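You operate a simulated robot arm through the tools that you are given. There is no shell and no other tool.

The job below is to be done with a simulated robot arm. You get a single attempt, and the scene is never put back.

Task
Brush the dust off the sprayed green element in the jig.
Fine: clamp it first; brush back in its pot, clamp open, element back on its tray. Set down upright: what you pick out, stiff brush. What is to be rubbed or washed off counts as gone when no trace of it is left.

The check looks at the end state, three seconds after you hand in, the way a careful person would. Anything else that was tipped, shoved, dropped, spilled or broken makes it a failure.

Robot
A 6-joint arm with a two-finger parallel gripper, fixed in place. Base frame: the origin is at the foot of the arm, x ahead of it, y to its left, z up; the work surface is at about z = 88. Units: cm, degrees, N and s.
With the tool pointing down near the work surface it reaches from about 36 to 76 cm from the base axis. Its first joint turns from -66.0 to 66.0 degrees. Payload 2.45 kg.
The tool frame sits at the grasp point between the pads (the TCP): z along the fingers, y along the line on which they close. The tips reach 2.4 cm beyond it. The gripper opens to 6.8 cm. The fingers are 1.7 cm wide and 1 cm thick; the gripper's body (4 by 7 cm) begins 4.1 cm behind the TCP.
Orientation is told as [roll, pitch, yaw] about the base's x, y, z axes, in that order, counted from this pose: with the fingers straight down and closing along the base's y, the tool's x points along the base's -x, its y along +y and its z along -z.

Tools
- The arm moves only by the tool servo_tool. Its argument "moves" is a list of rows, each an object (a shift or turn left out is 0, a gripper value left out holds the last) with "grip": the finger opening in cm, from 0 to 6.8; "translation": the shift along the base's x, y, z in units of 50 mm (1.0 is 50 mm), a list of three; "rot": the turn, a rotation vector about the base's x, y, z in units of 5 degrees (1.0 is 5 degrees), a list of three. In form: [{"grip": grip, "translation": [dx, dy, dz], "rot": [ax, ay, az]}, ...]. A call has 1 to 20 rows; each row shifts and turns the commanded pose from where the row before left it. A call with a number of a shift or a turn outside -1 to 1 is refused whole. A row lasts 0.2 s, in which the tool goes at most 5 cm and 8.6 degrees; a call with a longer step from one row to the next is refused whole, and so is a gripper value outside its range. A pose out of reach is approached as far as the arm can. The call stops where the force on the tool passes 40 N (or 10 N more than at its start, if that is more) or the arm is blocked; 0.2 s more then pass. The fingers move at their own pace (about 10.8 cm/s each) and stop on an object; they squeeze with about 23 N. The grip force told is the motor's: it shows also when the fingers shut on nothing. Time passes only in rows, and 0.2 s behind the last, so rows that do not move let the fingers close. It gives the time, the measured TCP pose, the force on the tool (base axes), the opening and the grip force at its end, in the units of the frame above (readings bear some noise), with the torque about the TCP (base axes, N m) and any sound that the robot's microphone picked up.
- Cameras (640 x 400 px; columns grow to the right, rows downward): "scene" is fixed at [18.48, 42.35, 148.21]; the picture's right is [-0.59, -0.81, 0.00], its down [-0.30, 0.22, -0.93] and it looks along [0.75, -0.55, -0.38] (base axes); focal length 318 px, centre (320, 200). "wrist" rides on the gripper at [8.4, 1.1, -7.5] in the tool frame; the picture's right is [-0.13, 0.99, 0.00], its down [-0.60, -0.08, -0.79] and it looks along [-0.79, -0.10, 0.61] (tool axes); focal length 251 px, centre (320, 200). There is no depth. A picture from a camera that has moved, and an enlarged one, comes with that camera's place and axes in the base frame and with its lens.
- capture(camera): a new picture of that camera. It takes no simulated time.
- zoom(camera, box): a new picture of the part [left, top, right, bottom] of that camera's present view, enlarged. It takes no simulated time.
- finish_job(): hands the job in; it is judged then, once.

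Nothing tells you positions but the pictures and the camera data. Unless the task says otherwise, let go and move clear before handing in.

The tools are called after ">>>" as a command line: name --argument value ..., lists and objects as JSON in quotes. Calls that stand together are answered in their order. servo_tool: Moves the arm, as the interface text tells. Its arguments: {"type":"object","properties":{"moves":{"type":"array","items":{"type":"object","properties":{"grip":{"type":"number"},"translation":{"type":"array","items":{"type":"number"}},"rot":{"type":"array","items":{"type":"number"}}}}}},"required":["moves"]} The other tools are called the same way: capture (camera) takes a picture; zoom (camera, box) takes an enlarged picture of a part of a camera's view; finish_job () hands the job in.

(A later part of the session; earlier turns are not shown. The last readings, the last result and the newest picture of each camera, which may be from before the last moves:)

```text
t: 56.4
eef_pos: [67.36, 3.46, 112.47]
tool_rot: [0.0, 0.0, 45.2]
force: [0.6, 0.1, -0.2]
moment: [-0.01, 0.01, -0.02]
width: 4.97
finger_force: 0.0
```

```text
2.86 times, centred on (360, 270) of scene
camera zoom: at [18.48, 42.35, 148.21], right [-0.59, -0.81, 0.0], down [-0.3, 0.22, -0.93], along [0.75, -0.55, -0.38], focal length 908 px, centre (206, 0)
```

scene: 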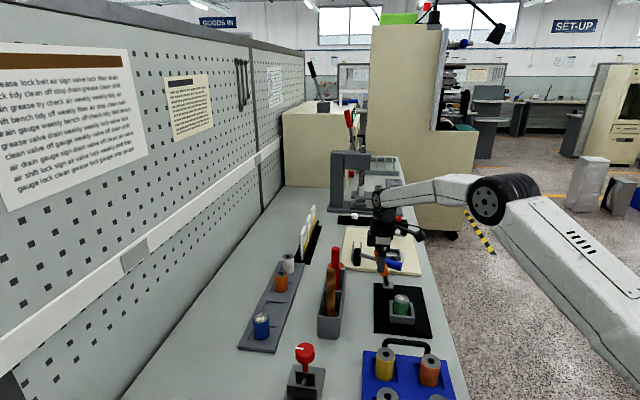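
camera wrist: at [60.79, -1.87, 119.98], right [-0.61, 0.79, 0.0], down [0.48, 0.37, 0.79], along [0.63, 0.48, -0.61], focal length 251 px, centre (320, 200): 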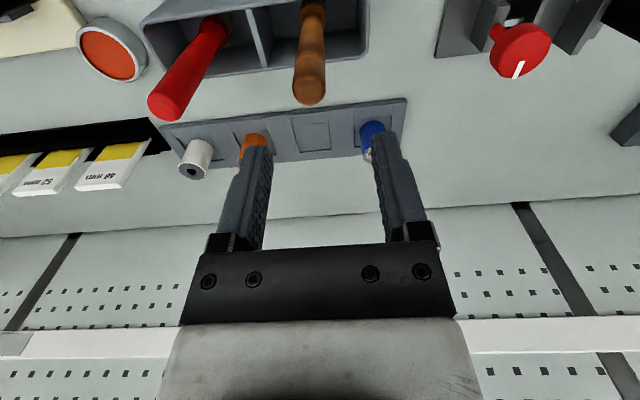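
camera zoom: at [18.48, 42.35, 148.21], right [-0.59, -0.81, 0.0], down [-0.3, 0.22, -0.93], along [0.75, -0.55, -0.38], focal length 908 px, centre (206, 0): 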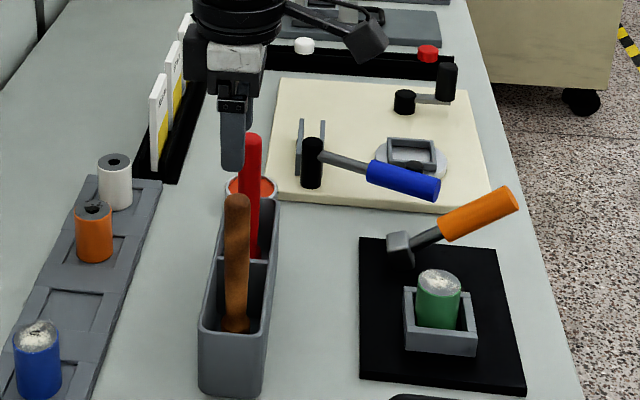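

The clamp lever stays closed. The wooden brush's handle top is at about (68.0, 2.7, 104.7) and nearly vertical. I'll lower the open fingers around it.

>>> servo_tool --moves '[{"translation": [0.11, -0.17, 0], "grip": 5.0}, {"translation": [0, 0, -0.6]}, {"translation": [0, 0, -0.6]}, {"translation": [0, 0, -0.5]}, {"translation": [0, 0, -0.36]}, {"translation": [0, 0, 0]}]'

>>> capture --camera "wrist"

>>> zoom --camera "scene" --box '[290, 220, 390, 340]'

```text
t: 57.8
eef_pos: [68.18, 2.13, 101.94]
tool_rot: [-0.1, -0.1, 45.1]
force: [0.4, -0.3, -0.7]
moment: [-0.02, 0.05, 0.02]
width: 5.0
finger_force: 0.0
```

```text
taken
camera wrist: at [61.56, -3.16, 109.49], right [-0.61, 0.79, 0.0], down [0.48, 0.37, 0.79], along [0.63, 0.48, -0.61], focal length 251 px, centre (320, 200)
```

wrist: 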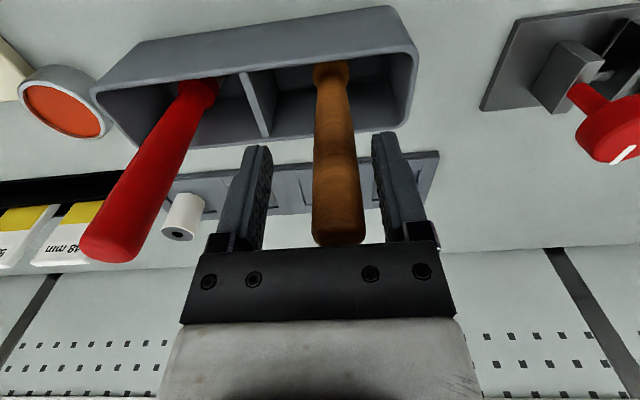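

```text
3.33 times, centred on (340, 280) of scene
camera zoom: at [18.48, 42.35, 148.21], right [-0.59, -0.81, 0.0], down [-0.3, 0.22, -0.93], along [0.75, -0.55, -0.38], focal length 1059 px, centre (253, -67)
```

zoom: 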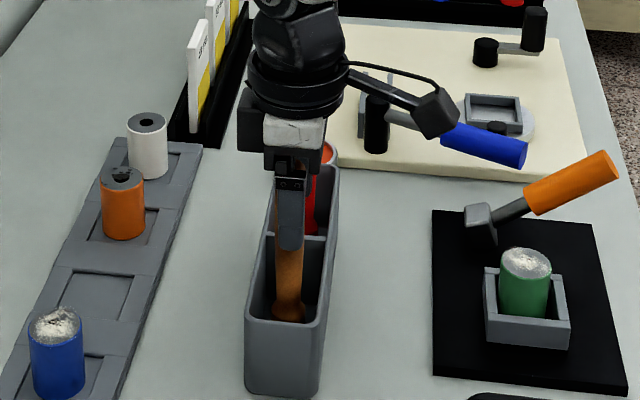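

The handle sits a bit to one side of the finger centre (about 0.6 cm). I'll shift to centre on it and close.

>>> servo_tool --moves '[{"translation": [-0.07, 0.09, 0]}, {"translation": [0, 0, 0]}, {"grip": 3.0}, {"grip": 1.5}, {"grip": 0.5}, {"grip": 0.5}, {"grip": 0.5}]'

>>> capture --camera "wrist"

```text
t: 59.4
eef_pos: [67.76, 2.46, 102.0]
tool_rot: [0.0, -0.1, 45.2]
force: [-0.1, -0.2, 0.0]
moment: [-0.01, 0.0, 0.01]
width: 2.14
finger_force: 22.8
```

```text
taken
camera wrist: at [61.16, -2.78, 109.49], right [-0.61, 0.79, 0.0], down [0.48, 0.37, 0.79], along [0.63, 0.48, -0.61], focal length 251 px, centre (320, 200)
```

wrist: 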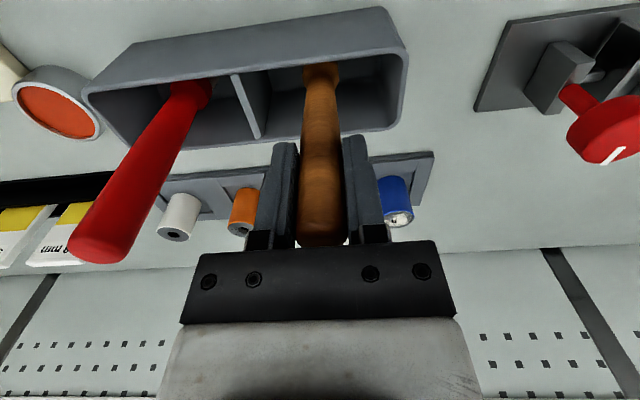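

The wooden brush is gripped (2.14 cm). I'll lift it slowly straight out of the pot and look at its bristles.

>>> servo_tool --moves '[{"translation": [0, 0, 0.05]}, {"translation": [0, 0, 0.1]}, {"translation": [0, 0, 0.15]}, {"translation": [0, 0, 0.2]}, {"translation": [0, 0, 0.25]}, {"translation": [0, 0, 0.25]}, {"translation": [0, 0, 0.25]}, {"translation": [0, 0, 0.25]}, {"translation": [0, 0, 0.25]}, {"translation": [0, 0, 0.25]}, {"translation": [0, 0, 0.25]}, {"translation": [0, 0, 0.2]}, {"translation": [0, 0, 0.1]}]'

>>> capture --camera "wrist"

>>> zoom --camera "scene" --box '[280, 180, 400, 340]'

>>> zoom --camera "scene" --box '[305, 220, 365, 280]'

```text
t: 62.2
eef_pos: [67.68, 2.45, 114.89]
tool_rot: [-0.1, -0.1, 45.2]
force: [0.0, 0.2, 0.3]
moment: [0.0, 0.0, 0.02]
width: 2.15
finger_force: 23.2
```

```text
taken
camera wrist: at [61.11, -2.77, 122.38], right [-0.61, 0.79, 0.0], down [0.48, 0.37, 0.79], along [0.63, 0.48, -0.61], focal length 251 px, centre (320, 200)
```

wrist: 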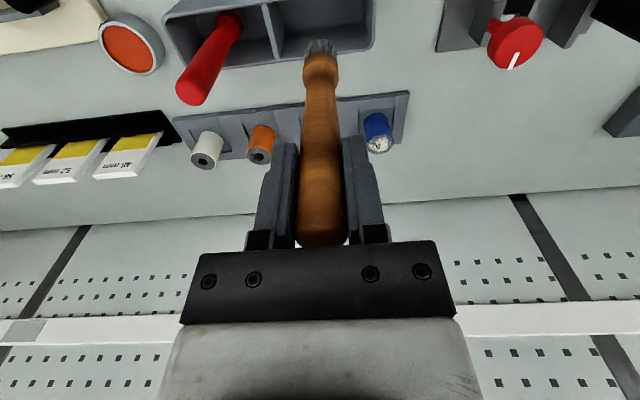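

```text
2.50 times, centred on (340, 260) of scene
camera zoom: at [18.48, 42.35, 148.21], right [-0.59, -0.81, 0.0], down [-0.3, 0.22, -0.93], along [0.75, -0.55, -0.38], focal length 794 px, centre (270, 50)
```

zoom: 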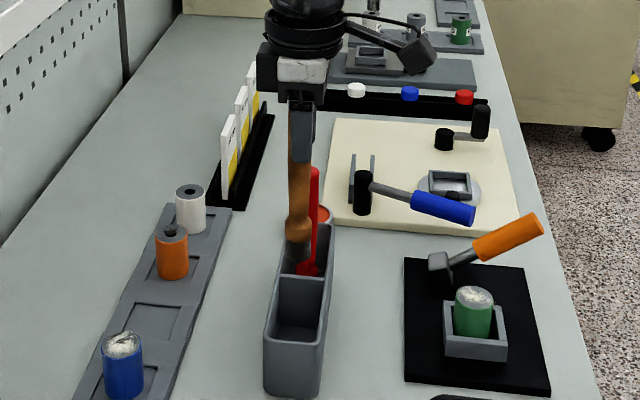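

```text
6.67 times, centred on (335, 250) of scene
camera zoom: at [18.48, 42.35, 148.21], right [-0.59, -0.81, 0.0], down [-0.3, 0.22, -0.93], along [0.75, -0.55, -0.38], focal length 2119 px, centre (220, -133)
```

zoom: 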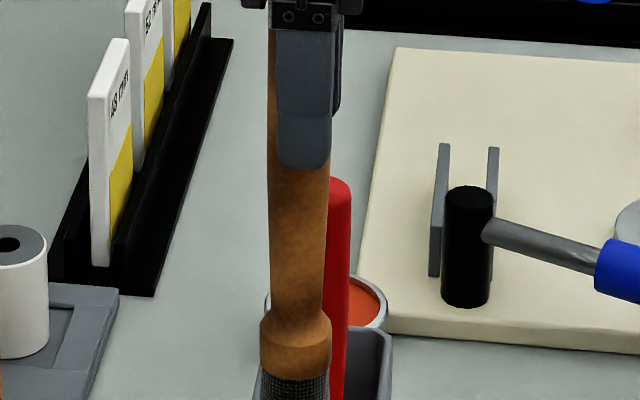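

>>> zoom --camera "scene" --box '[320, 260, 360, 300]'

>>> zoom --camera "wrist" --box '[290, 30, 350, 70]'

>>> zoom --camera "wrist" --box '[170, 0, 270, 70]'

```text
10.00 times, centred on (340, 280) of scene
camera zoom: at [18.48, 42.35, 148.21], right [-0.59, -0.81, 0.0], down [-0.3, 0.22, -0.93], along [0.75, -0.55, -0.38], focal length 3178 px, centre (120, -600)
```

zoom: 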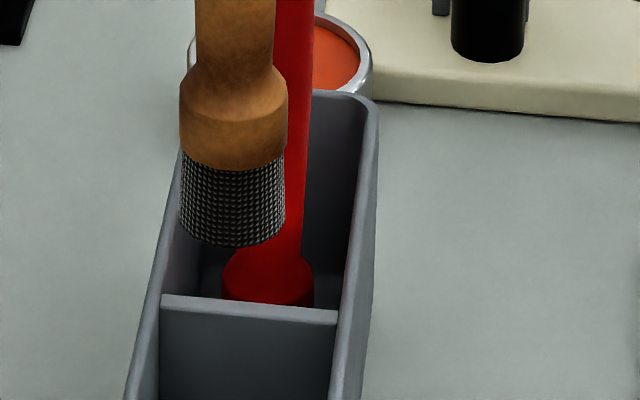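

```text
10.00 times, centred on (320, 50) of wrist
camera zoom: at [61.11, -2.77, 122.38], right [-0.61, 0.79, 0.0], down [0.48, 0.37, 0.79], along [0.63, 0.48, -0.61], focal length 2514 px, centre (320, 1700)
```

zoom: 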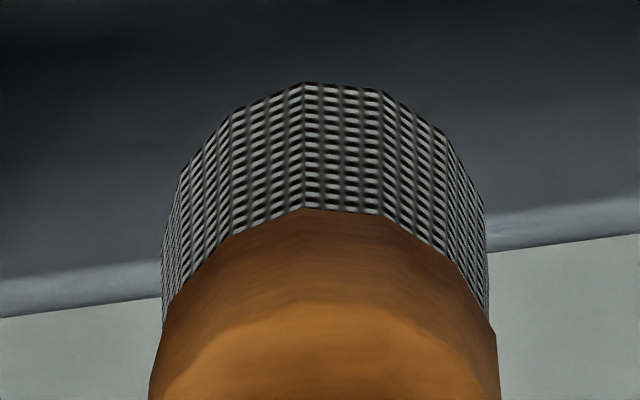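

```text
5.71 times, centred on (220, 35) of wrist
camera zoom: at [61.11, -2.77, 122.38], right [-0.61, 0.79, 0.0], down [0.48, 0.37, 0.79], along [0.63, 0.48, -0.61], focal length 1437 px, centre (891, 1143)
```

zoom: 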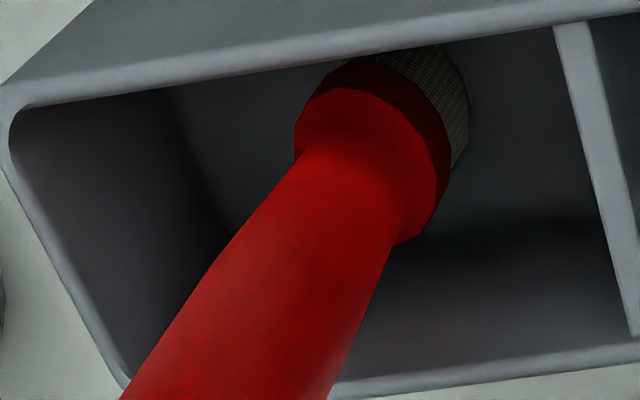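

The wooden brush has a short, dark, regular steel-like mesh head. I need to compare it with the red one before choosing, so I'll put the wooden one back exactly where it was.

>>> servo_tool --moves '[{"translation": [0, 0, -0.1]}, {"translation": [0, 0, -0.2]}, {"translation": [0, 0, -0.25]}, {"translation": [0, 0, -0.25]}, {"translation": [0, 0, -0.25]}, {"translation": [0, 0, -0.25]}, {"translation": [0, 0, -0.25]}, {"translation": [0, 0, -0.25]}, {"translation": [0, 0, -0.25]}, {"translation": [0, 0, -0.2]}, {"translation": [0, 0, -0.12]}, {"translation": [0, 0, -0.08]}, {"translation": [0, 0, -0.06]}, {"translation": [0, 0, -0.04]}]'

>>> zoom --camera "scene" --box '[300, 220, 380, 340]'

```text
t: 65.2
eef_pos: [67.6, 2.49, 102.02]
tool_rot: [-0.1, -0.1, 45.1]
force: [0.5, -0.2, -0.7]
moment: [-0.02, -0.02, 0.03]
width: 2.16
finger_force: 22.7
```

```text
3.33 times, centred on (340, 280) of scene
camera zoom: at [18.48, 42.35, 148.21], right [-0.59, -0.81, 0.0], down [-0.3, 0.22, -0.93], along [0.75, -0.55, -0.38], focal length 1059 px, centre (253, -67)
```

zoom: 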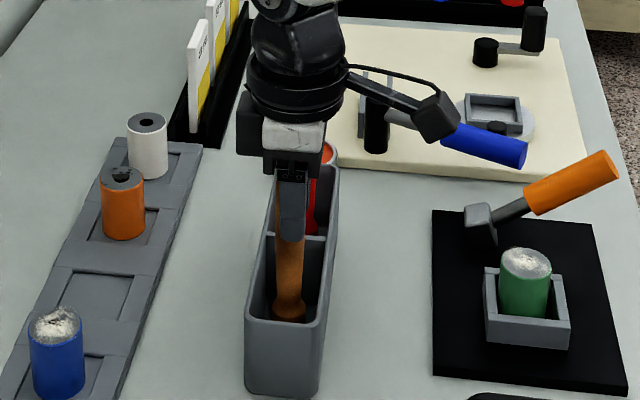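

The brush is back at its original height in its compartment. I'll let go gently and check that it stands.

>>> servo_tool --moves '[{"translation": [0, 0, -0.02]}, {"grip": 2.6}, {"grip": 3.2}, {"grip": 5.0}, {"grip": 5.0}]'

>>> capture --camera "wrist"

```text
t: 66.4
eef_pos: [67.57, 2.49, 102.01]
tool_rot: [-0.1, 0.0, 45.2]
force: [-1.3, -0.2, 0.3]
moment: [0.03, 0.01, -0.01]
width: 4.99
finger_force: 0.0
```

```text
taken
camera wrist: at [61.04, -2.77, 109.53], right [-0.61, 0.79, 0.0], down [0.48, 0.37, 0.79], along [0.63, 0.48, -0.61], focal length 251 px, centre (320, 200)
```

wrist: 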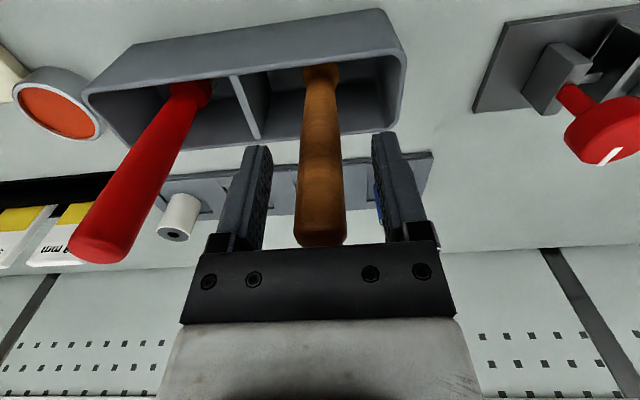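

The wooden brush stands as before. Now I'll go to the red brush (handle top about 74.7, -4.3, 104.5).

>>> servo_tool --moves '[{"translation": [0, 0, 0.4]}, {"translation": [0, 0, 0.8]}, {"translation": [0, 0, 0.8]}, {"translation": [0.35, -0.33, 0]}, {"translation": [0.35, -0.33, 0]}, {"translation": [0.35, -0.34, 0]}, {"translation": [0.35, -0.33, 0]}, {"translation": [0, 0, 0]}]'

>>> capture --camera "wrist"

>>> zoom --camera "scene" --box '[290, 200, 390, 340]'

```text
t: 68.2
eef_pos: [74.51, -4.01, 111.96]
tool_rot: [-0.1, 0.1, 45.1]
force: [-0.6, 0.0, 0.8]
moment: [-0.02, 0.01, 0.01]
width: 5.0
finger_force: 0.0
```

```text
taken
camera wrist: at [67.9, -9.36, 119.53], right [-0.61, 0.79, 0.0], down [0.48, 0.37, 0.79], along [0.63, 0.48, -0.61], focal length 251 px, centre (320, 200)
```

wrist: 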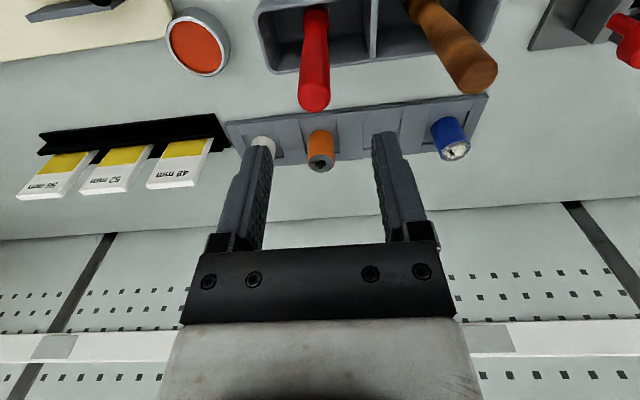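

```text
2.86 times, centred on (340, 270) of scene
camera zoom: at [18.48, 42.35, 148.21], right [-0.59, -0.81, 0.0], down [-0.3, 0.22, -0.93], along [0.75, -0.55, -0.38], focal length 908 px, centre (263, 0)
```

zoom: 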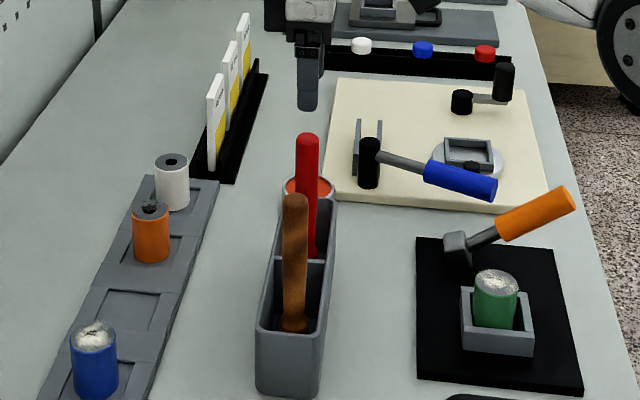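

I'm above the red brush. I'll lower the open fingers around its handle and close.

>>> servo_tool --moves '[{"translation": [0.03, -0.1, 0]}, {"translation": [0, 0, -0.6]}, {"translation": [0, 0, -0.6]}, {"translation": [0, 0, -0.5]}, {"translation": [0, 0, -0.28]}, {"translation": [0, 0, 0]}]'

>>> capture --camera "wrist"

```text
t: 69.6
eef_pos: [74.78, -4.59, 101.92]
tool_rot: [0.0, 0.1, 45.1]
force: [-0.7, -0.2, -0.5]
moment: [-0.01, -0.02, -0.01]
width: 4.97
finger_force: 0.1
```

```text
taken
camera wrist: at [68.22, -9.9, 109.5], right [-0.61, 0.79, 0.0], down [0.48, 0.37, 0.79], along [0.63, 0.48, -0.61], focal length 251 px, centre (320, 200)
```

wrist: 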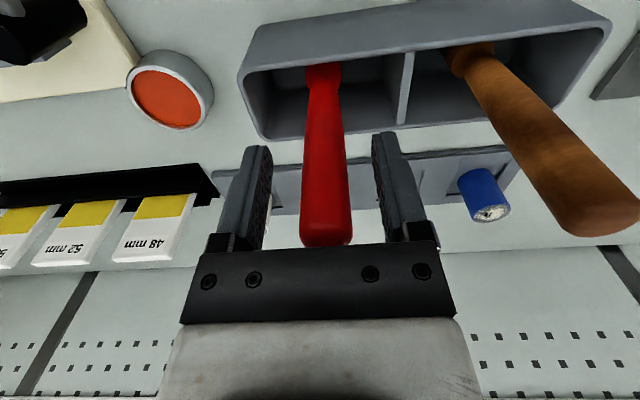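

The red handle is centred between the fingers. I'll close and lift it slowly to compare its bristles.

>>> servo_tool --moves '[{"grip": 3.0}, {"grip": 1.5}, {"grip": 0.5}, {"grip": 0.5}, {"grip": 0.5}, {"translation": [0, 0, 0.05]}, {"translation": [0, 0, 0.1]}, {"translation": [0, 0, 0.15]}, {"translation": [0, 0, 0.2]}, {"translation": [0, 0, 0.25]}, {"translation": [0, 0, 0.25]}, {"translation": [0, 0, 0.25]}, {"translation": [0, 0, 0.25]}, {"translation": [0, 0, 0.25]}, {"translation": [0, 0, 0.25]}, {"translation": [0, 0, 0.25]}, {"translation": [0, 0, 0.2]}, {"translation": [0, 0, 0.1]}]'

>>> zoom --camera "scene" --box '[290, 180, 390, 340]'

>>> capture --camera "wrist"

```text
t: 73.4
eef_pos: [74.79, -4.39, 114.89]
tool_rot: [-0.1, -0.1, 45.2]
force: [0.3, 0.3, -1.4]
moment: [0.0, 0.01, -0.03]
width: 2.15
finger_force: 23.0
```

```text
2.50 times, centred on (340, 260) of scene
camera zoom: at [18.48, 42.35, 148.21], right [-0.59, -0.81, 0.0], down [-0.3, 0.22, -0.93], along [0.75, -0.55, -0.38], focal length 794 px, centre (270, 50)
```

zoom: 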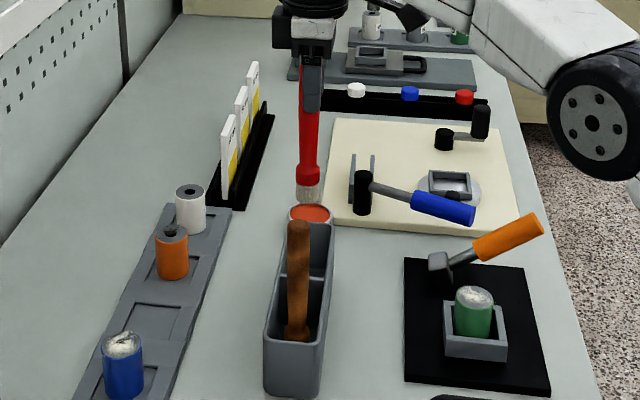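

```text
taken
camera wrist: at [68.24, -9.72, 122.4], right [-0.61, 0.79, 0.0], down [0.48, 0.37, 0.79], along [0.63, 0.48, -0.61], focal length 251 px, centre (320, 200)
```

wrist: 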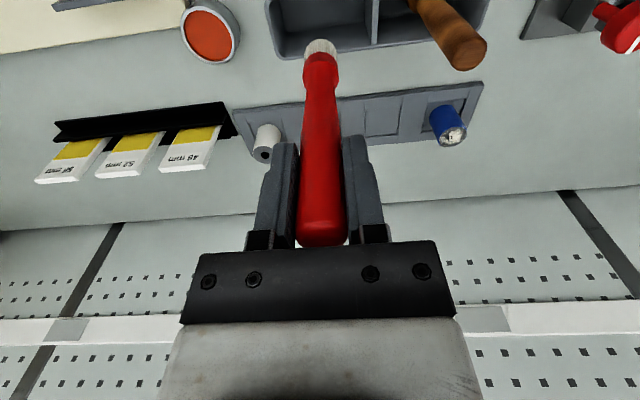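

>>> zoom --camera "scene" --box '[335, 235, 375, 275]'

>>> zoom --camera "wrist" --box '[290, 30, 350, 70]'

```text
10.00 times, centred on (355, 255) of scene
camera zoom: at [18.48, 42.35, 148.21], right [-0.59, -0.81, 0.0], down [-0.3, 0.22, -0.93], along [0.75, -0.55, -0.38], focal length 3178 px, centre (-30, -350)
```

zoom: 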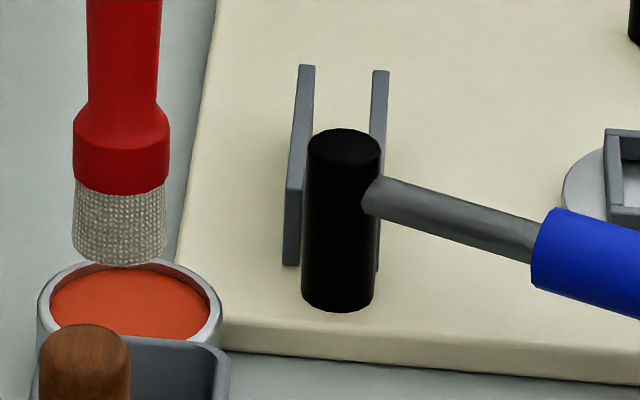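

```text
10.00 times, centred on (320, 50) of wrist
camera zoom: at [68.24, -9.72, 122.4], right [-0.61, 0.79, 0.0], down [0.48, 0.37, 0.79], along [0.63, 0.48, -0.61], focal length 2514 px, centre (320, 1700)
```

zoom: 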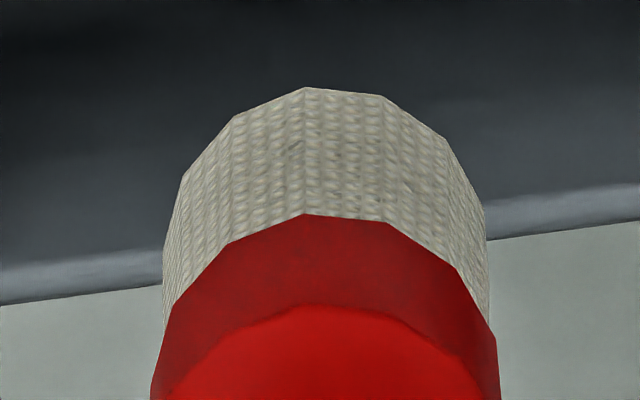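

The red brush has soft, cream, cotton-like bristles; the wooden one's dark, steel-like head is the stiff brush. I'll put the red brush back where it was.

>>> servo_tool --moves '[{"translation": [0, 0, -0.1]}, {"translation": [0, 0, -0.2]}, {"translation": [0, 0, -0.25]}, {"translation": [0, 0, -0.25]}, {"translation": [0, 0, -0.25]}, {"translation": [0, 0, -0.25]}, {"translation": [0, 0, -0.25]}, {"translation": [0, 0, -0.25]}, {"translation": [0, 0, -0.25]}, {"translation": [0, 0, -0.2]}, {"translation": [0, 0, -0.12]}, {"translation": [0, 0, -0.08]}, {"translation": [0, 0, -0.06]}, {"translation": [0, 0, -0.06]}, {"translation": [0, 0, 0]}]'

>>> capture --camera "wrist"

```text
t: 76.6
eef_pos: [74.77, -4.74, 102.02]
tool_rot: [-0.2, 0.0, 45.3]
force: [1.2, 0.5, -1.3]
moment: [-0.01, 0.03, 0.01]
width: 2.16
finger_force: 22.6
```

```text
taken
camera wrist: at [68.17, -9.92, 109.6], right [-0.61, 0.79, 0.0], down [0.48, 0.37, 0.79], along [0.63, 0.48, -0.61], focal length 251 px, centre (320, 200)
```

wrist: 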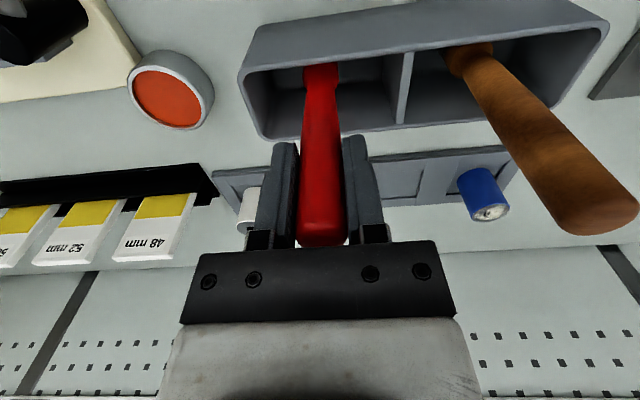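

>>> servo_tool --moves '[{"translation": [0, 0, -0.02]}, {"translation": [0, 0, 0]}, {"grip": 2.6}, {"grip": 3.2}, {"grip": 5.0}, {"grip": 5.0}, {"translation": [0, 0, 0.3]}, {"translation": [0, 0, 0.8]}, {"translation": [0, 0, 0.9]}]'

>>> capture --camera "wrist"

>>> zoom --camera "scene" --box '[290, 200, 390, 340]'

```text
t: 78.6
eef_pos: [75.0, -4.8, 111.93]
tool_rot: [-0.1, 0.1, 45.2]
force: [0.5, 0.1, -0.7]
moment: [-0.03, 0.0, 0.01]
width: 5.02
finger_force: 0.1
```

```text
taken
camera wrist: at [68.38, -10.06, 119.39], right [-0.61, 0.79, 0.0], down [0.48, 0.37, 0.79], along [0.63, 0.48, -0.61], focal length 251 px, centre (320, 200)
```

wrist: 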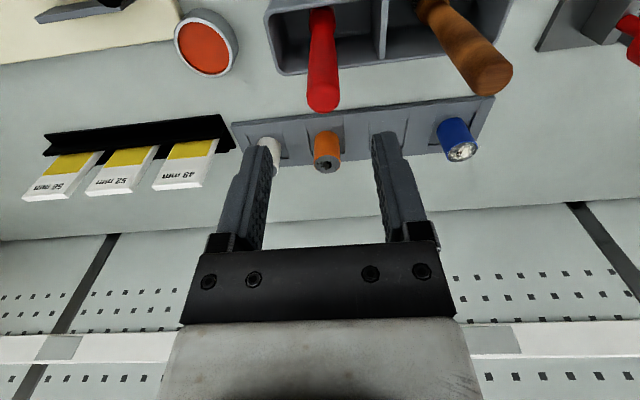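

```text
2.86 times, centred on (340, 270) of scene
camera zoom: at [18.48, 42.35, 148.21], right [-0.59, -0.81, 0.0], down [-0.3, 0.22, -0.93], along [0.75, -0.55, -0.38], focal length 908 px, centre (263, 0)
```

zoom: 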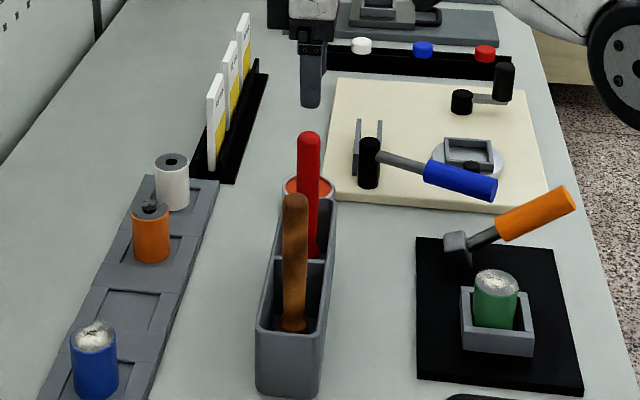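

The red brush stands upright in place. I'll go back to the wooden brush.

>>> servo_tool --moves '[{"translation": [-0.36, 0.36, 0]}, {"translation": [-0.37, 0.36, 0]}, {"translation": [-0.37, 0.37, 0]}, {"translation": [-0.36, 0.36, 0]}, {"translation": [0, 0, 0]}, {"translation": [0, 0, -0.6]}, {"translation": [0, 0, -0.6]}, {"translation": [0, 0, -0.5]}, {"translation": [0, 0, -0.28]}, {"translation": [0, 0, 0]}]'

>>> capture --camera "wrist"

```text
t: 80.8
eef_pos: [67.36, 2.75, 102.0]
tool_rot: [0.0, 0.0, 45.2]
force: [0.0, 0.6, 0.4]
moment: [-0.04, 0.01, 0.01]
width: 5.0
finger_force: 0.0
```

```text
taken
camera wrist: at [60.88, -2.54, 109.5], right [-0.61, 0.79, 0.0], down [0.48, 0.37, 0.79], along [0.63, 0.48, -0.61], focal length 251 px, centre (320, 200)
```

wrist: 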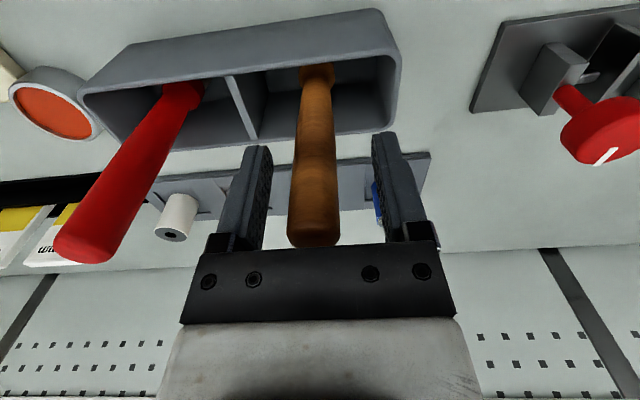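

>>> servo_tool --moves '[{"translation": [0.036, -0.035, 0]}, {"translation": [0, 0, 0]}, {"grip": 3.0}, {"grip": 1.5}, {"grip": 0.5}, {"grip": 0.5}, {"grip": 0.5}, {"translation": [0, 0, 0.05]}, {"translation": [0, 0, 0.1]}, {"translation": [0, 0, 0.15]}, {"translation": [0, 0, 0.2]}, {"translation": [0, 0, 0.25]}, {"translation": [0, 0, 0.25]}, {"translation": [0, 0, 0.25]}, {"translation": [0, 0, 0.25]}, {"translation": [0, 0, 0.25]}, {"translation": [0, 0, 0.25]}, {"translation": [0, 0, 0.25]}, {"translation": [0, 0, 0.2]}, {"translation": [0, 0, 0.1]}]'

>>> zoom --camera "scene" --box '[290, 180, 450, 340]'

>>> zoom --camera "scene" --box '[380, 275, 430, 325]'

```text
t: 85.0
eef_pos: [67.6, 2.45, 114.81]
tool_rot: [-0.1, 0.1, 45.3]
force: [0.5, 0.9, 0.0]
moment: [0.04, 0.0, 0.0]
width: 2.12
finger_force: 22.6
```

```text
2.50 times, centred on (370, 260) of scene
camera zoom: at [18.48, 42.35, 148.21], right [-0.59, -0.81, 0.0], down [-0.3, 0.22, -0.93], along [0.75, -0.55, -0.38], focal length 794 px, centre (195, 50)
```

zoom: 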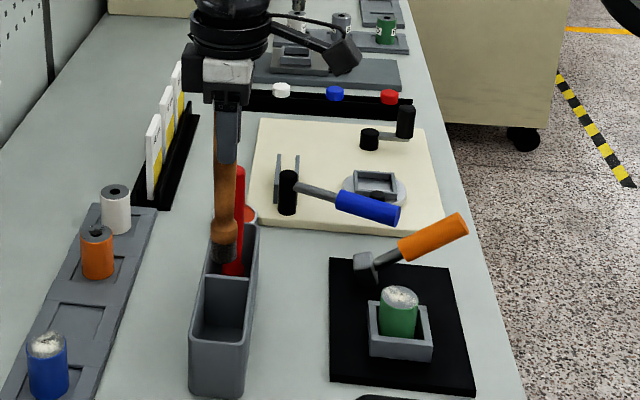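

```text
8.00 times, centred on (405, 300) of scene
camera zoom: at [18.48, 42.35, 148.21], right [-0.59, -0.81, 0.0], down [-0.3, 0.22, -0.93], along [0.75, -0.55, -0.38], focal length 2542 px, centre (-360, -600)
```

zoom: 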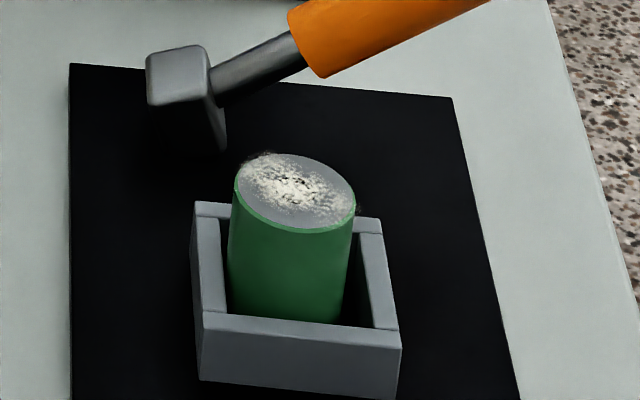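

The stiff brush is in hand and the dusty element top is at about (59.0, -13.35, 94.2). I'll carry the brush over it.

>>> servo_tool --moves '[{"translation": [-0.104, -0.19, 0]}, {"translation": [-0.208, -0.379, 0]}, {"translation": [-0.277, -0.506, 0]}, {"translation": [-0.311, -0.569, 0]}, {"translation": [-0.311, -0.569, 0]}, {"translation": [-0.242, -0.442, 0]}, {"translation": [-0.173, -0.316, 0]}, {"translation": [-0.104, -0.19, 0]}, {"translation": [0, 0, -0.3]}, {"translation": [0, 0, -0.3]}, {"translation": [0, 0, -0.1]}, {"translation": [0, 0, 0]}]'

>>> capture --camera "wrist"

>>> zoom --camera "scene" --box '[365, 235, 445, 325]'

```text
t: 87.6
eef_pos: [59.0, -13.29, 111.09]
tool_rot: [0.0, 0.1, 45.1]
force: [-0.6, 0.3, -1.6]
moment: [0.0, 0.03, -0.04]
width: 2.12
finger_force: 22.9
```

```text
taken
camera wrist: at [52.41, -18.65, 118.64], right [-0.61, 0.79, 0.0], down [0.48, 0.37, 0.79], along [0.63, 0.48, -0.61], focal length 251 px, centre (320, 200)
```

wrist: 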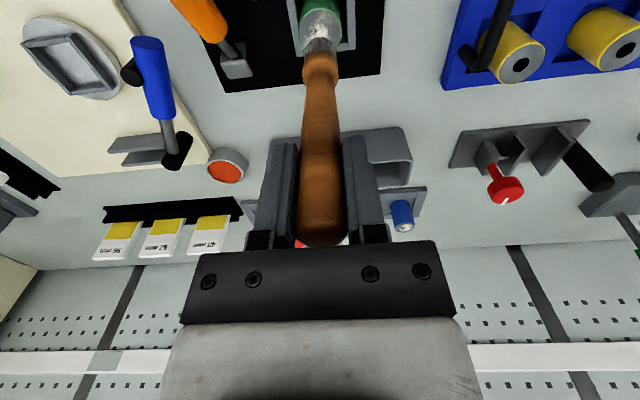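

```text
4.44 times, centred on (405, 280) of scene
camera zoom: at [18.48, 42.35, 148.21], right [-0.59, -0.81, 0.0], down [-0.3, 0.22, -0.93], along [0.75, -0.55, -0.38], focal length 1412 px, centre (-58, -156)
```

zoom: 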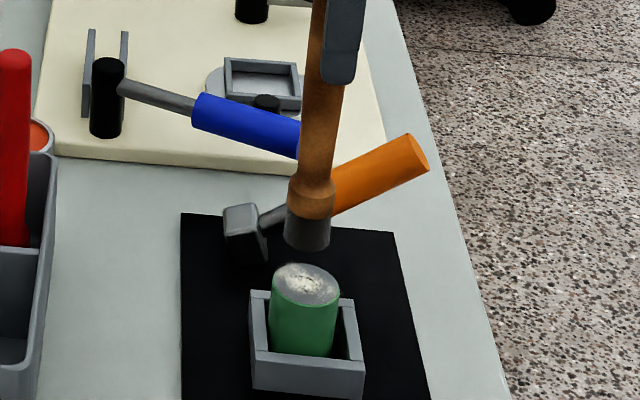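

The brush hangs above the element. I'll lower it slowly until I feel light contact.

>>> servo_tool --moves '[{"translation": [0, 0, -0.12]}, {"translation": [0, 0, -0.12]}, {"translation": [0, 0, -0.12]}, {"translation": [0, 0, -0.12]}, {"translation": [0, 0, -0.04]}, {"translation": [0, 0, -0.04]}, {"translation": [0, 0, 0]}]'

>>> zoom --camera "scene" --box '[365, 235, 445, 325]'

```text
t: 89.2
eef_pos: [59.02, -13.3, 108.46]
tool_rot: [-0.1, 0.0, 45.2]
force: [0.9, 0.2, -0.2]
moment: [0.02, 0.02, 0.02]
width: 2.13
finger_force: 23.1
```

```text
4.44 times, centred on (405, 280) of scene
camera zoom: at [18.48, 42.35, 148.21], right [-0.59, -0.81, 0.0], down [-0.3, 0.22, -0.93], along [0.75, -0.55, -0.38], focal length 1412 px, centre (-58, -156)
```

zoom: 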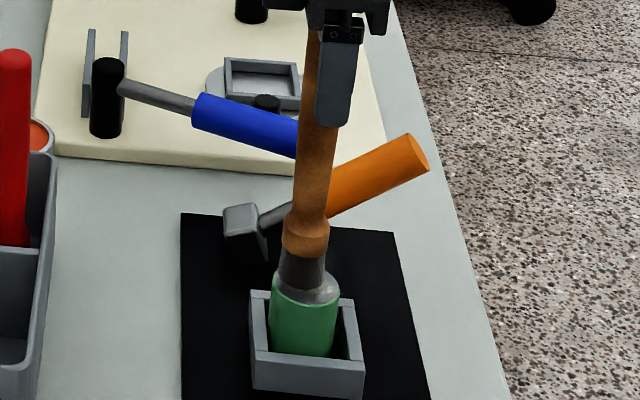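

>>> servo_tool --moves '[{"translation": [0, 0, -0.03]}, {"translation": [0, 0, -0.03]}, {"translation": [0, 0, 0]}]'

>>> zoom --camera "scene" --box '[380, 265, 430, 325]'

```text
t: 90.0
eef_pos: [58.96, -13.22, 108.22]
tool_rot: [-0.2, 0.0, 45.2]
force: [0.5, 0.1, -0.7]
moment: [0.0, -0.01, -0.01]
width: 2.16
finger_force: 23.5
```

```text
6.67 times, centred on (405, 295) of scene
camera zoom: at [18.48, 42.35, 148.21], right [-0.59, -0.81, 0.0], down [-0.3, 0.22, -0.93], along [0.75, -0.55, -0.38], focal length 2119 px, centre (-247, -433)
```

zoom: 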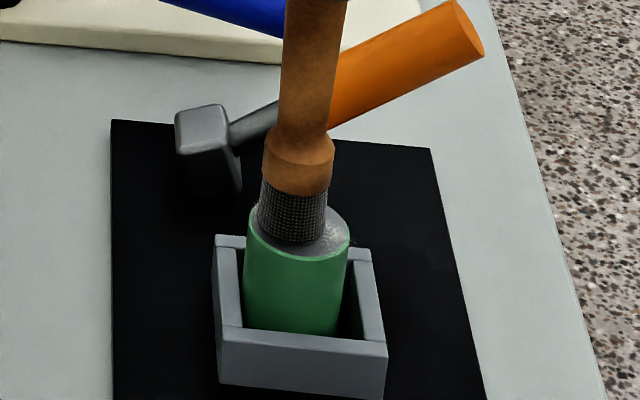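

>>> servo_tool --moves '[{"translation": [0, 0, -0.03]}, {"translation": [0, 0, -0.03]}, {"translation": [0, 0, 0]}]'

>>> zoom --camera "scene" --box '[380, 265, 430, 325]'

```text
t: 90.8
eef_pos: [59.01, -13.27, 107.91]
tool_rot: [-0.2, -0.1, 45.2]
force: [-0.2, 0.1, 3.6]
moment: [0.12, 0.14, -0.01]
width: 2.17
finger_force: 23.1
```

```text
6.67 times, centred on (405, 295) of scene
camera zoom: at [18.47, 42.35, 148.21], right [-0.59, -0.81, 0.0], down [-0.3, 0.22, -0.93], along [0.75, -0.55, -0.38], focal length 2119 px, centre (-247, -433)
```

zoom: 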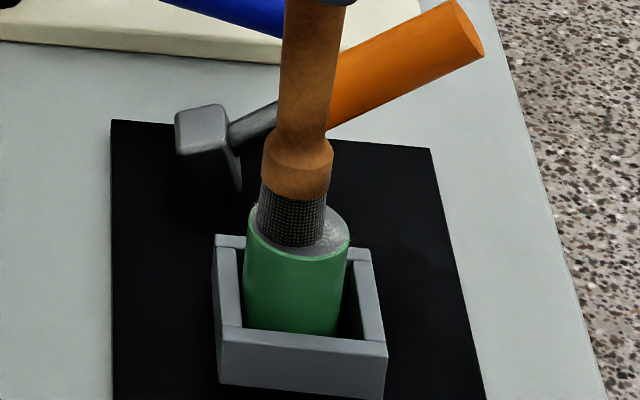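

There is light contact (3.6 N) at TCP z of about 107.9. I'll brush across the top in gentle back-and-forth strokes.

>>> servo_tool --moves '[{"translation": [0.075, 0.07, 0]}, {"translation": [0.075, 0.07, 0]}, {"translation": [-0.09, 0, 0]}, {"translation": [-0.09, 0, 0]}, {"translation": [-0.09, 0, 0]}, {"translation": [-0.09, 0, 0]}, {"translation": [-0.04, -0.09, 0]}, {"translation": [0.088, 0, 0]}, {"translation": [0.088, 0, 0]}, {"translation": [0.088, 0, 0]}, {"translation": [0.088, 0, 0]}, {"translation": [0.088, 0, 0]}, {"translation": [0, -0.09, 0]}, {"translation": [-0.088, 0, 0]}, {"translation": [-0.088, 0, 0]}, {"translation": [-0.088, 0, 0]}, {"translation": [-0.088, 0, 0]}, {"translation": [-0.088, 0, 0]}]'

>>> zoom --camera "scene" --box '[380, 265, 430, 325]'

```text
t: 94.6
eef_pos: [58.03, -13.65, 107.85]
tool_rot: [-0.3, -0.2, 45.2]
force: [3.9, 0.6, 13.3]
moment: [0.05, -0.65, -0.01]
width: 2.14
finger_force: 22.9
```

```text
6.67 times, centred on (405, 295) of scene
camera zoom: at [18.47, 42.35, 148.21], right [-0.59, -0.81, 0.0], down [-0.3, 0.22, -0.93], along [0.75, -0.55, -0.38], focal length 2119 px, centre (-247, -433)
```

zoom: 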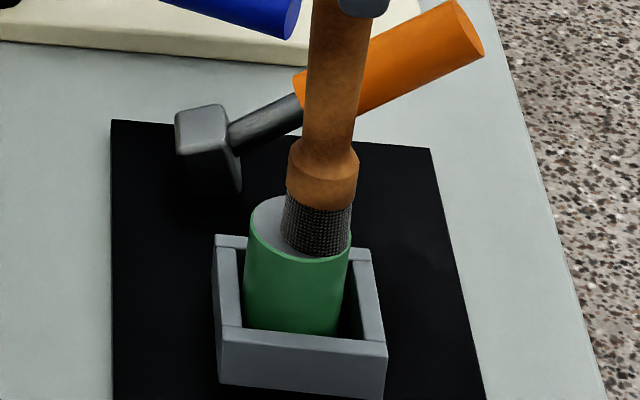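

The visible part of the top already looks clean. I'll ease the pressure slightly and finish the remaining strokes.

>>> servo_tool --moves '[{"translation": [0, -0.09, 0.01]}, {"translation": [0.088, 0, 0]}, {"translation": [0.088, 0, 0]}, {"translation": [0.088, 0, 0]}, {"translation": [0.088, 0, 0]}, {"translation": [0.088, 0, 0]}, {"translation": [-0.04, -0.09, 0]}, {"translation": [-0.09, 0, 0]}, {"translation": [-0.09, 0, 0]}, {"translation": [-0.09, 0, 0]}, {"translation": [-0.09, 0, 0]}, {"translation": [0.09, 0.09, 0]}, {"translation": [0.09, 0.09, 0]}, {"translation": [0, 0, 0]}]'

>>> zoom --camera "scene" --box '[380, 265, 430, 325]'

```text
t: 97.6
eef_pos: [58.97, -13.61, 107.85]
tool_rot: [0.0, 0.0, 45.2]
force: [0.1, -0.3, -0.4]
moment: [0.01, 0.0, 0.02]
width: 2.15
finger_force: 22.9
```

```text
6.67 times, centred on (405, 295) of scene
camera zoom: at [18.48, 42.35, 148.21], right [-0.59, -0.81, 0.0], down [-0.3, 0.22, -0.93], along [0.75, -0.55, -0.38], focal length 2119 px, centre (-247, -433)
```

zoom: 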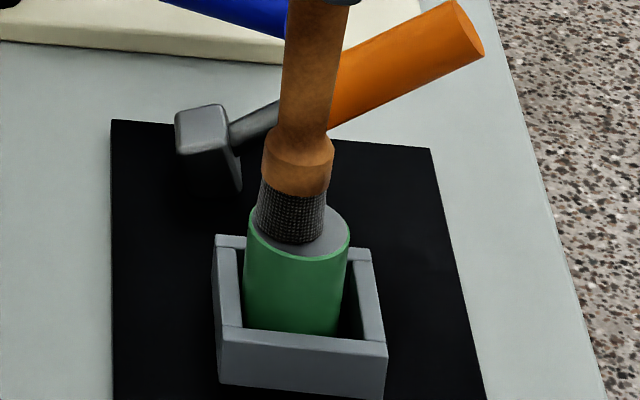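

I'll raise the brush and inspect the element's top closely.

>>> servo_tool --moves '[{"translation": [0, 0, 0.3]}, {"translation": [0, 0, 0.6]}, {"translation": [0.2, 0.3, 0.3]}, {"translation": [0.3, 0.5, 0]}, {"translation": [0.2, 0.4, 0]}]'

>>> zoom --camera "scene" --box '[385, 280, 425, 320]'

>>> capture --camera "wrist"

```text
t: 98.8
eef_pos: [62.16, -7.39, 114.28]
tool_rot: [-0.1, 0.0, 45.2]
force: [-0.6, -0.7, -1.0]
moment: [-0.01, 0.0, 0.01]
width: 2.15
finger_force: 23.2
```

```text
10.00 times, centred on (405, 300) of scene
camera zoom: at [18.48, 42.35, 148.21], right [-0.59, -0.81, 0.0], down [-0.3, 0.22, -0.93], along [0.75, -0.55, -0.38], focal length 3178 px, centre (-530, -800)
```

zoom: 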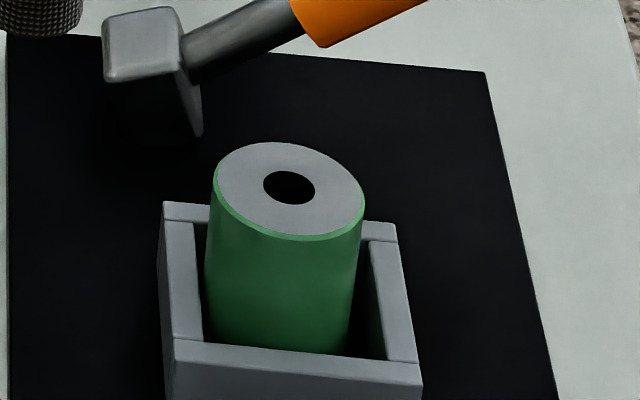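

```text
taken
camera wrist: at [55.6, -12.68, 121.63], right [-0.61, 0.79, 0.0], down [0.48, 0.37, 0.79], along [0.63, 0.48, -0.61], focal length 251 px, centre (320, 200)
```

wrist: 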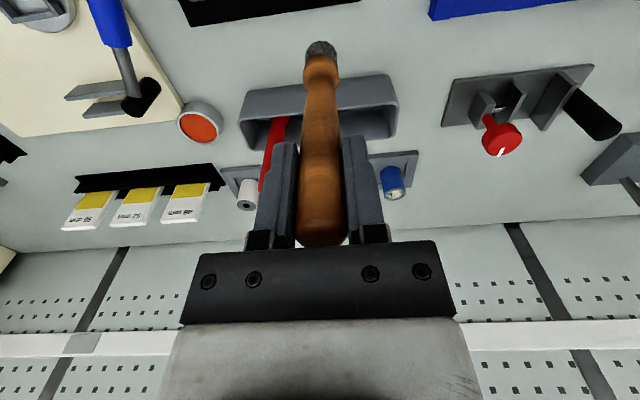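

The top is completely clean, with a plain grey face and its bore. I'll take the stiff brush back above its compartment.

>>> servo_tool --moves '[{"translation": [0.1, 0.18, 0.02]}, {"translation": [0.2, 0.36, 0.05]}, {"translation": [0.25, 0.45, 0.05]}, {"translation": [0.25, 0.45, 0]}, {"translation": [0.2, 0.36, 0]}, {"translation": [0.1, 0.18, 0]}, {"translation": [0, 0, 0]}]'

>>> capture --camera "wrist"

>>> zoom --camera "scene" --box '[290, 200, 390, 340]'

```text
t: 100.4
eef_pos: [68.09, 2.32, 114.44]
tool_rot: [-0.1, 0.1, 45.1]
force: [-0.5, -0.3, -1.4]
moment: [-0.01, -0.03, -0.01]
width: 2.14
finger_force: 23.2
```

```text
taken
camera wrist: at [61.42, -2.88, 122.02], right [-0.61, 0.79, 0.0], down [0.48, 0.37, 0.79], along [0.63, 0.48, -0.61], focal length 251 px, centre (320, 200)
```

wrist: 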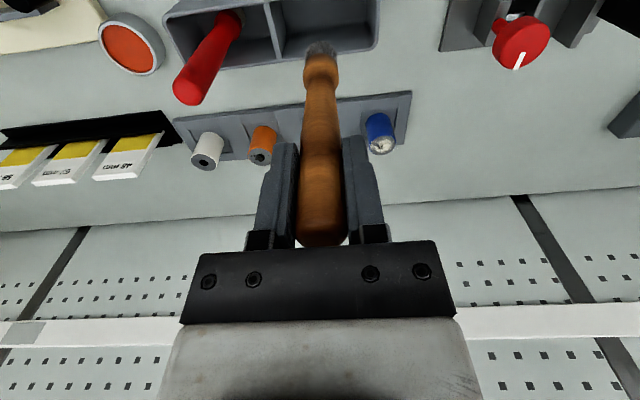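

```text
2.86 times, centred on (340, 270) of scene
camera zoom: at [18.48, 42.35, 148.21], right [-0.59, -0.81, 0.0], down [-0.3, 0.22, -0.93], along [0.75, -0.55, -0.38], focal length 908 px, centre (263, 0)
```

zoom: 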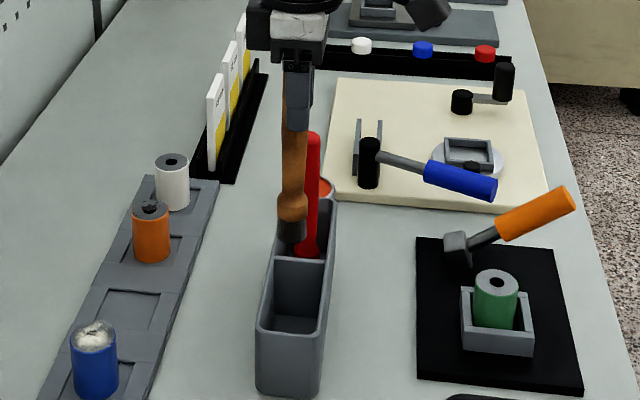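

I'm about 0.4 cm off the original spot. I'll correct, then lower the brush gently into its compartment.

>>> servo_tool --moves '[{"translation": [-0.08, 0.03, 0]}, {"translation": [0, 0, -0.15]}, {"translation": [0, 0, -0.25]}, {"translation": [0, 0, -0.25]}, {"translation": [0, 0, -0.25]}, {"translation": [0, 0, -0.25]}, {"translation": [0, 0, -0.25]}, {"translation": [0, 0, -0.25]}, {"translation": [0, 0, -0.25]}, {"translation": [0, 0, -0.2]}, {"translation": [0, 0, -0.12]}, {"translation": [0, 0, -0.08]}, {"translation": [0, 0, -0.06]}, {"translation": [0, 0, -0.06]}, {"translation": [0, 0, -0.03]}, {"translation": [0, 0, 0]}]'

>>> capture --camera "wrist"

```text
t: 103.8
eef_pos: [67.55, 2.39, 102.27]
tool_rot: [0.0, -0.1, 45.2]
force: [0.0, 0.0, -1.7]
moment: [0.02, -0.04, 0.02]
width: 2.17
finger_force: 22.7
```

```text
taken
camera wrist: at [60.96, -2.82, 109.82], right [-0.61, 0.79, 0.0], down [0.48, 0.37, 0.79], along [0.63, 0.48, -0.61], focal length 251 px, centre (320, 200)
```

wrist: 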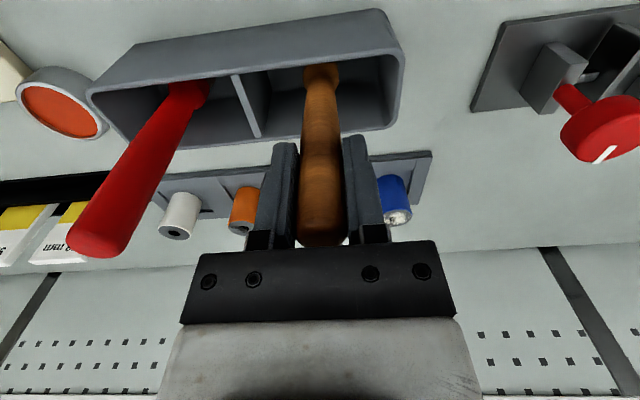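

Nothing is touching yet (the reading is just the brush's weight). I'll lower in 1 mm steps until the floor of the pot takes the load.

>>> servo_tool --moves '[{"translation": [0, 0, -0.02]}, {"translation": [0, 0, -0.02]}, {"translation": [0, 0, -0.02]}, {"translation": [0, 0, 0]}]'

```text
t: 104.8
eef_pos: [67.46, 2.44, 102.04]
tool_rot: [-0.2, 0.0, 45.2]
force: [-2.4, -0.9, 8.9]
moment: [-0.2, 0.38, 0.0]
width: 2.15
finger_force: 22.8
```

The brush bottom now rests on the pot floor. I'll ease off slightly and release, then back straight up.

>>> servo_tool --moves '[{"translation": [0, 0, 0.01]}, {"grip": 2.6}, {"grip": 3.2}, {"grip": 5.0}, {"grip": 5.0}, {"translation": [0, 0, 0.2]}, {"translation": [0, 0, 0.6]}, {"translation": [0, 0, 0.9]}, {"translation": [0, 0, 0.3]}]'

>>> capture --camera "wrist"

>>> zoom --camera "scene" --box '[290, 220, 390, 340]'

```text
t: 106.8
eef_pos: [67.42, 2.52, 111.83]
tool_rot: [-0.2, 0.1, 45.1]
force: [0.0, -0.3, 0.0]
moment: [-0.01, -0.02, 0.0]
width: 4.99
finger_force: 0.0
```

```text
taken
camera wrist: at [60.84, -2.75, 119.43], right [-0.61, 0.79, 0.0], down [0.48, 0.37, 0.79], along [0.63, 0.48, -0.61], focal length 251 px, centre (320, 200)
```

wrist: 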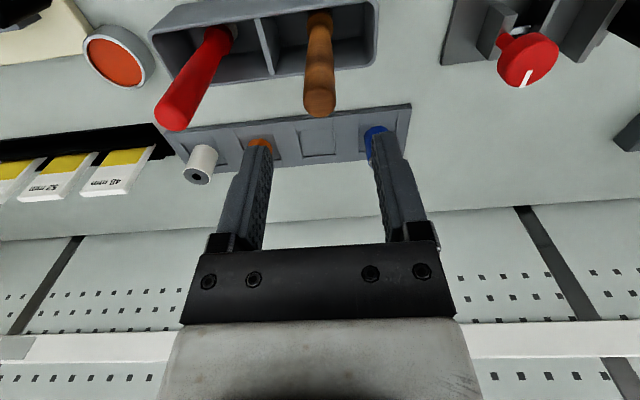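

```text
3.33 times, centred on (340, 280) of scene
camera zoom: at [18.48, 42.35, 148.21], right [-0.59, -0.81, 0.0], down [-0.3, 0.22, -0.93], along [0.75, -0.55, -0.38], focal length 1059 px, centre (253, -67)
```

zoom: 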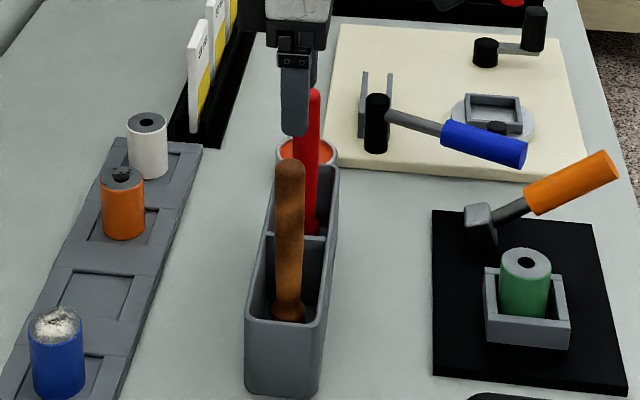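

The stiff brush stands upright in its compartment again. Next I'll open the clamp: with closed fingers I'll go to the far side of the lever (toward the bench edge) and push it back up and over.

>>> servo_tool --moves '[{"translation": [-0.15, -0.4, 0.05], "grip": 0}, {"translation": [-0.22, -0.75, 0]}, {"translation": [-0.23, -0.8, 0]}, {"translation": [-0.23, -0.8, 0]}, {"translation": [-0.23, -0.8, 0]}, {"translation": [-0.23, -0.8, 0]}, {"translation": [-0.23, -0.8, 0]}, {"translation": [-0.2, -0.6, 0]}, {"translation": [-0.1, -0.29, 0]}, {"translation": [0, 0, 0]}]'

>>> capture --camera "wrist"

>>> zoom --camera "scene" --box '[360, 220, 460, 330]'

```text
t: 109.0
eef_pos: [58.24, -27.31, 111.76]
tool_rot: [-0.1, 0.0, 45.2]
force: [0.4, -0.8, 1.0]
moment: [0.02, -0.03, 0.0]
width: 0.0
finger_force: 23.2
```

```text
taken
camera wrist: at [51.65, -32.64, 119.34], right [-0.61, 0.79, 0.0], down [0.48, 0.37, 0.79], along [0.63, 0.48, -0.61], focal length 251 px, centre (320, 200)
```

wrist: 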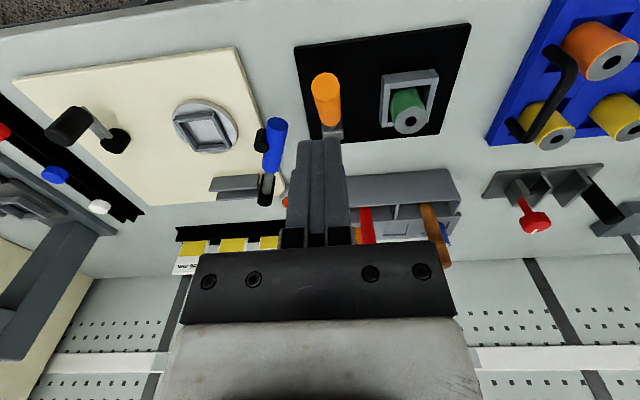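

```text
3.64 times, centred on (410, 275) of scene
camera zoom: at [18.48, 42.35, 148.21], right [-0.59, -0.81, 0.0], down [-0.3, 0.22, -0.93], along [0.75, -0.55, -0.38], focal length 1156 px, centre (-7, -73)
```

zoom: 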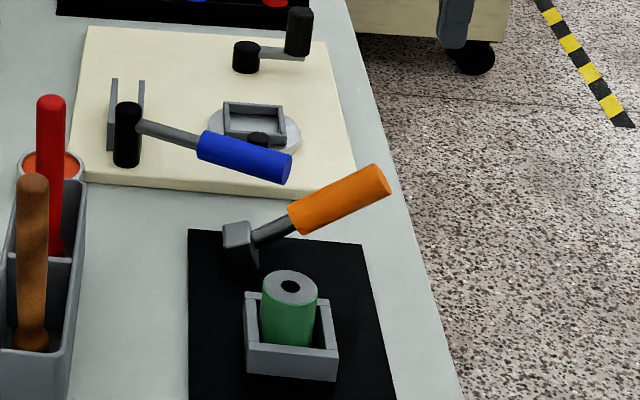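

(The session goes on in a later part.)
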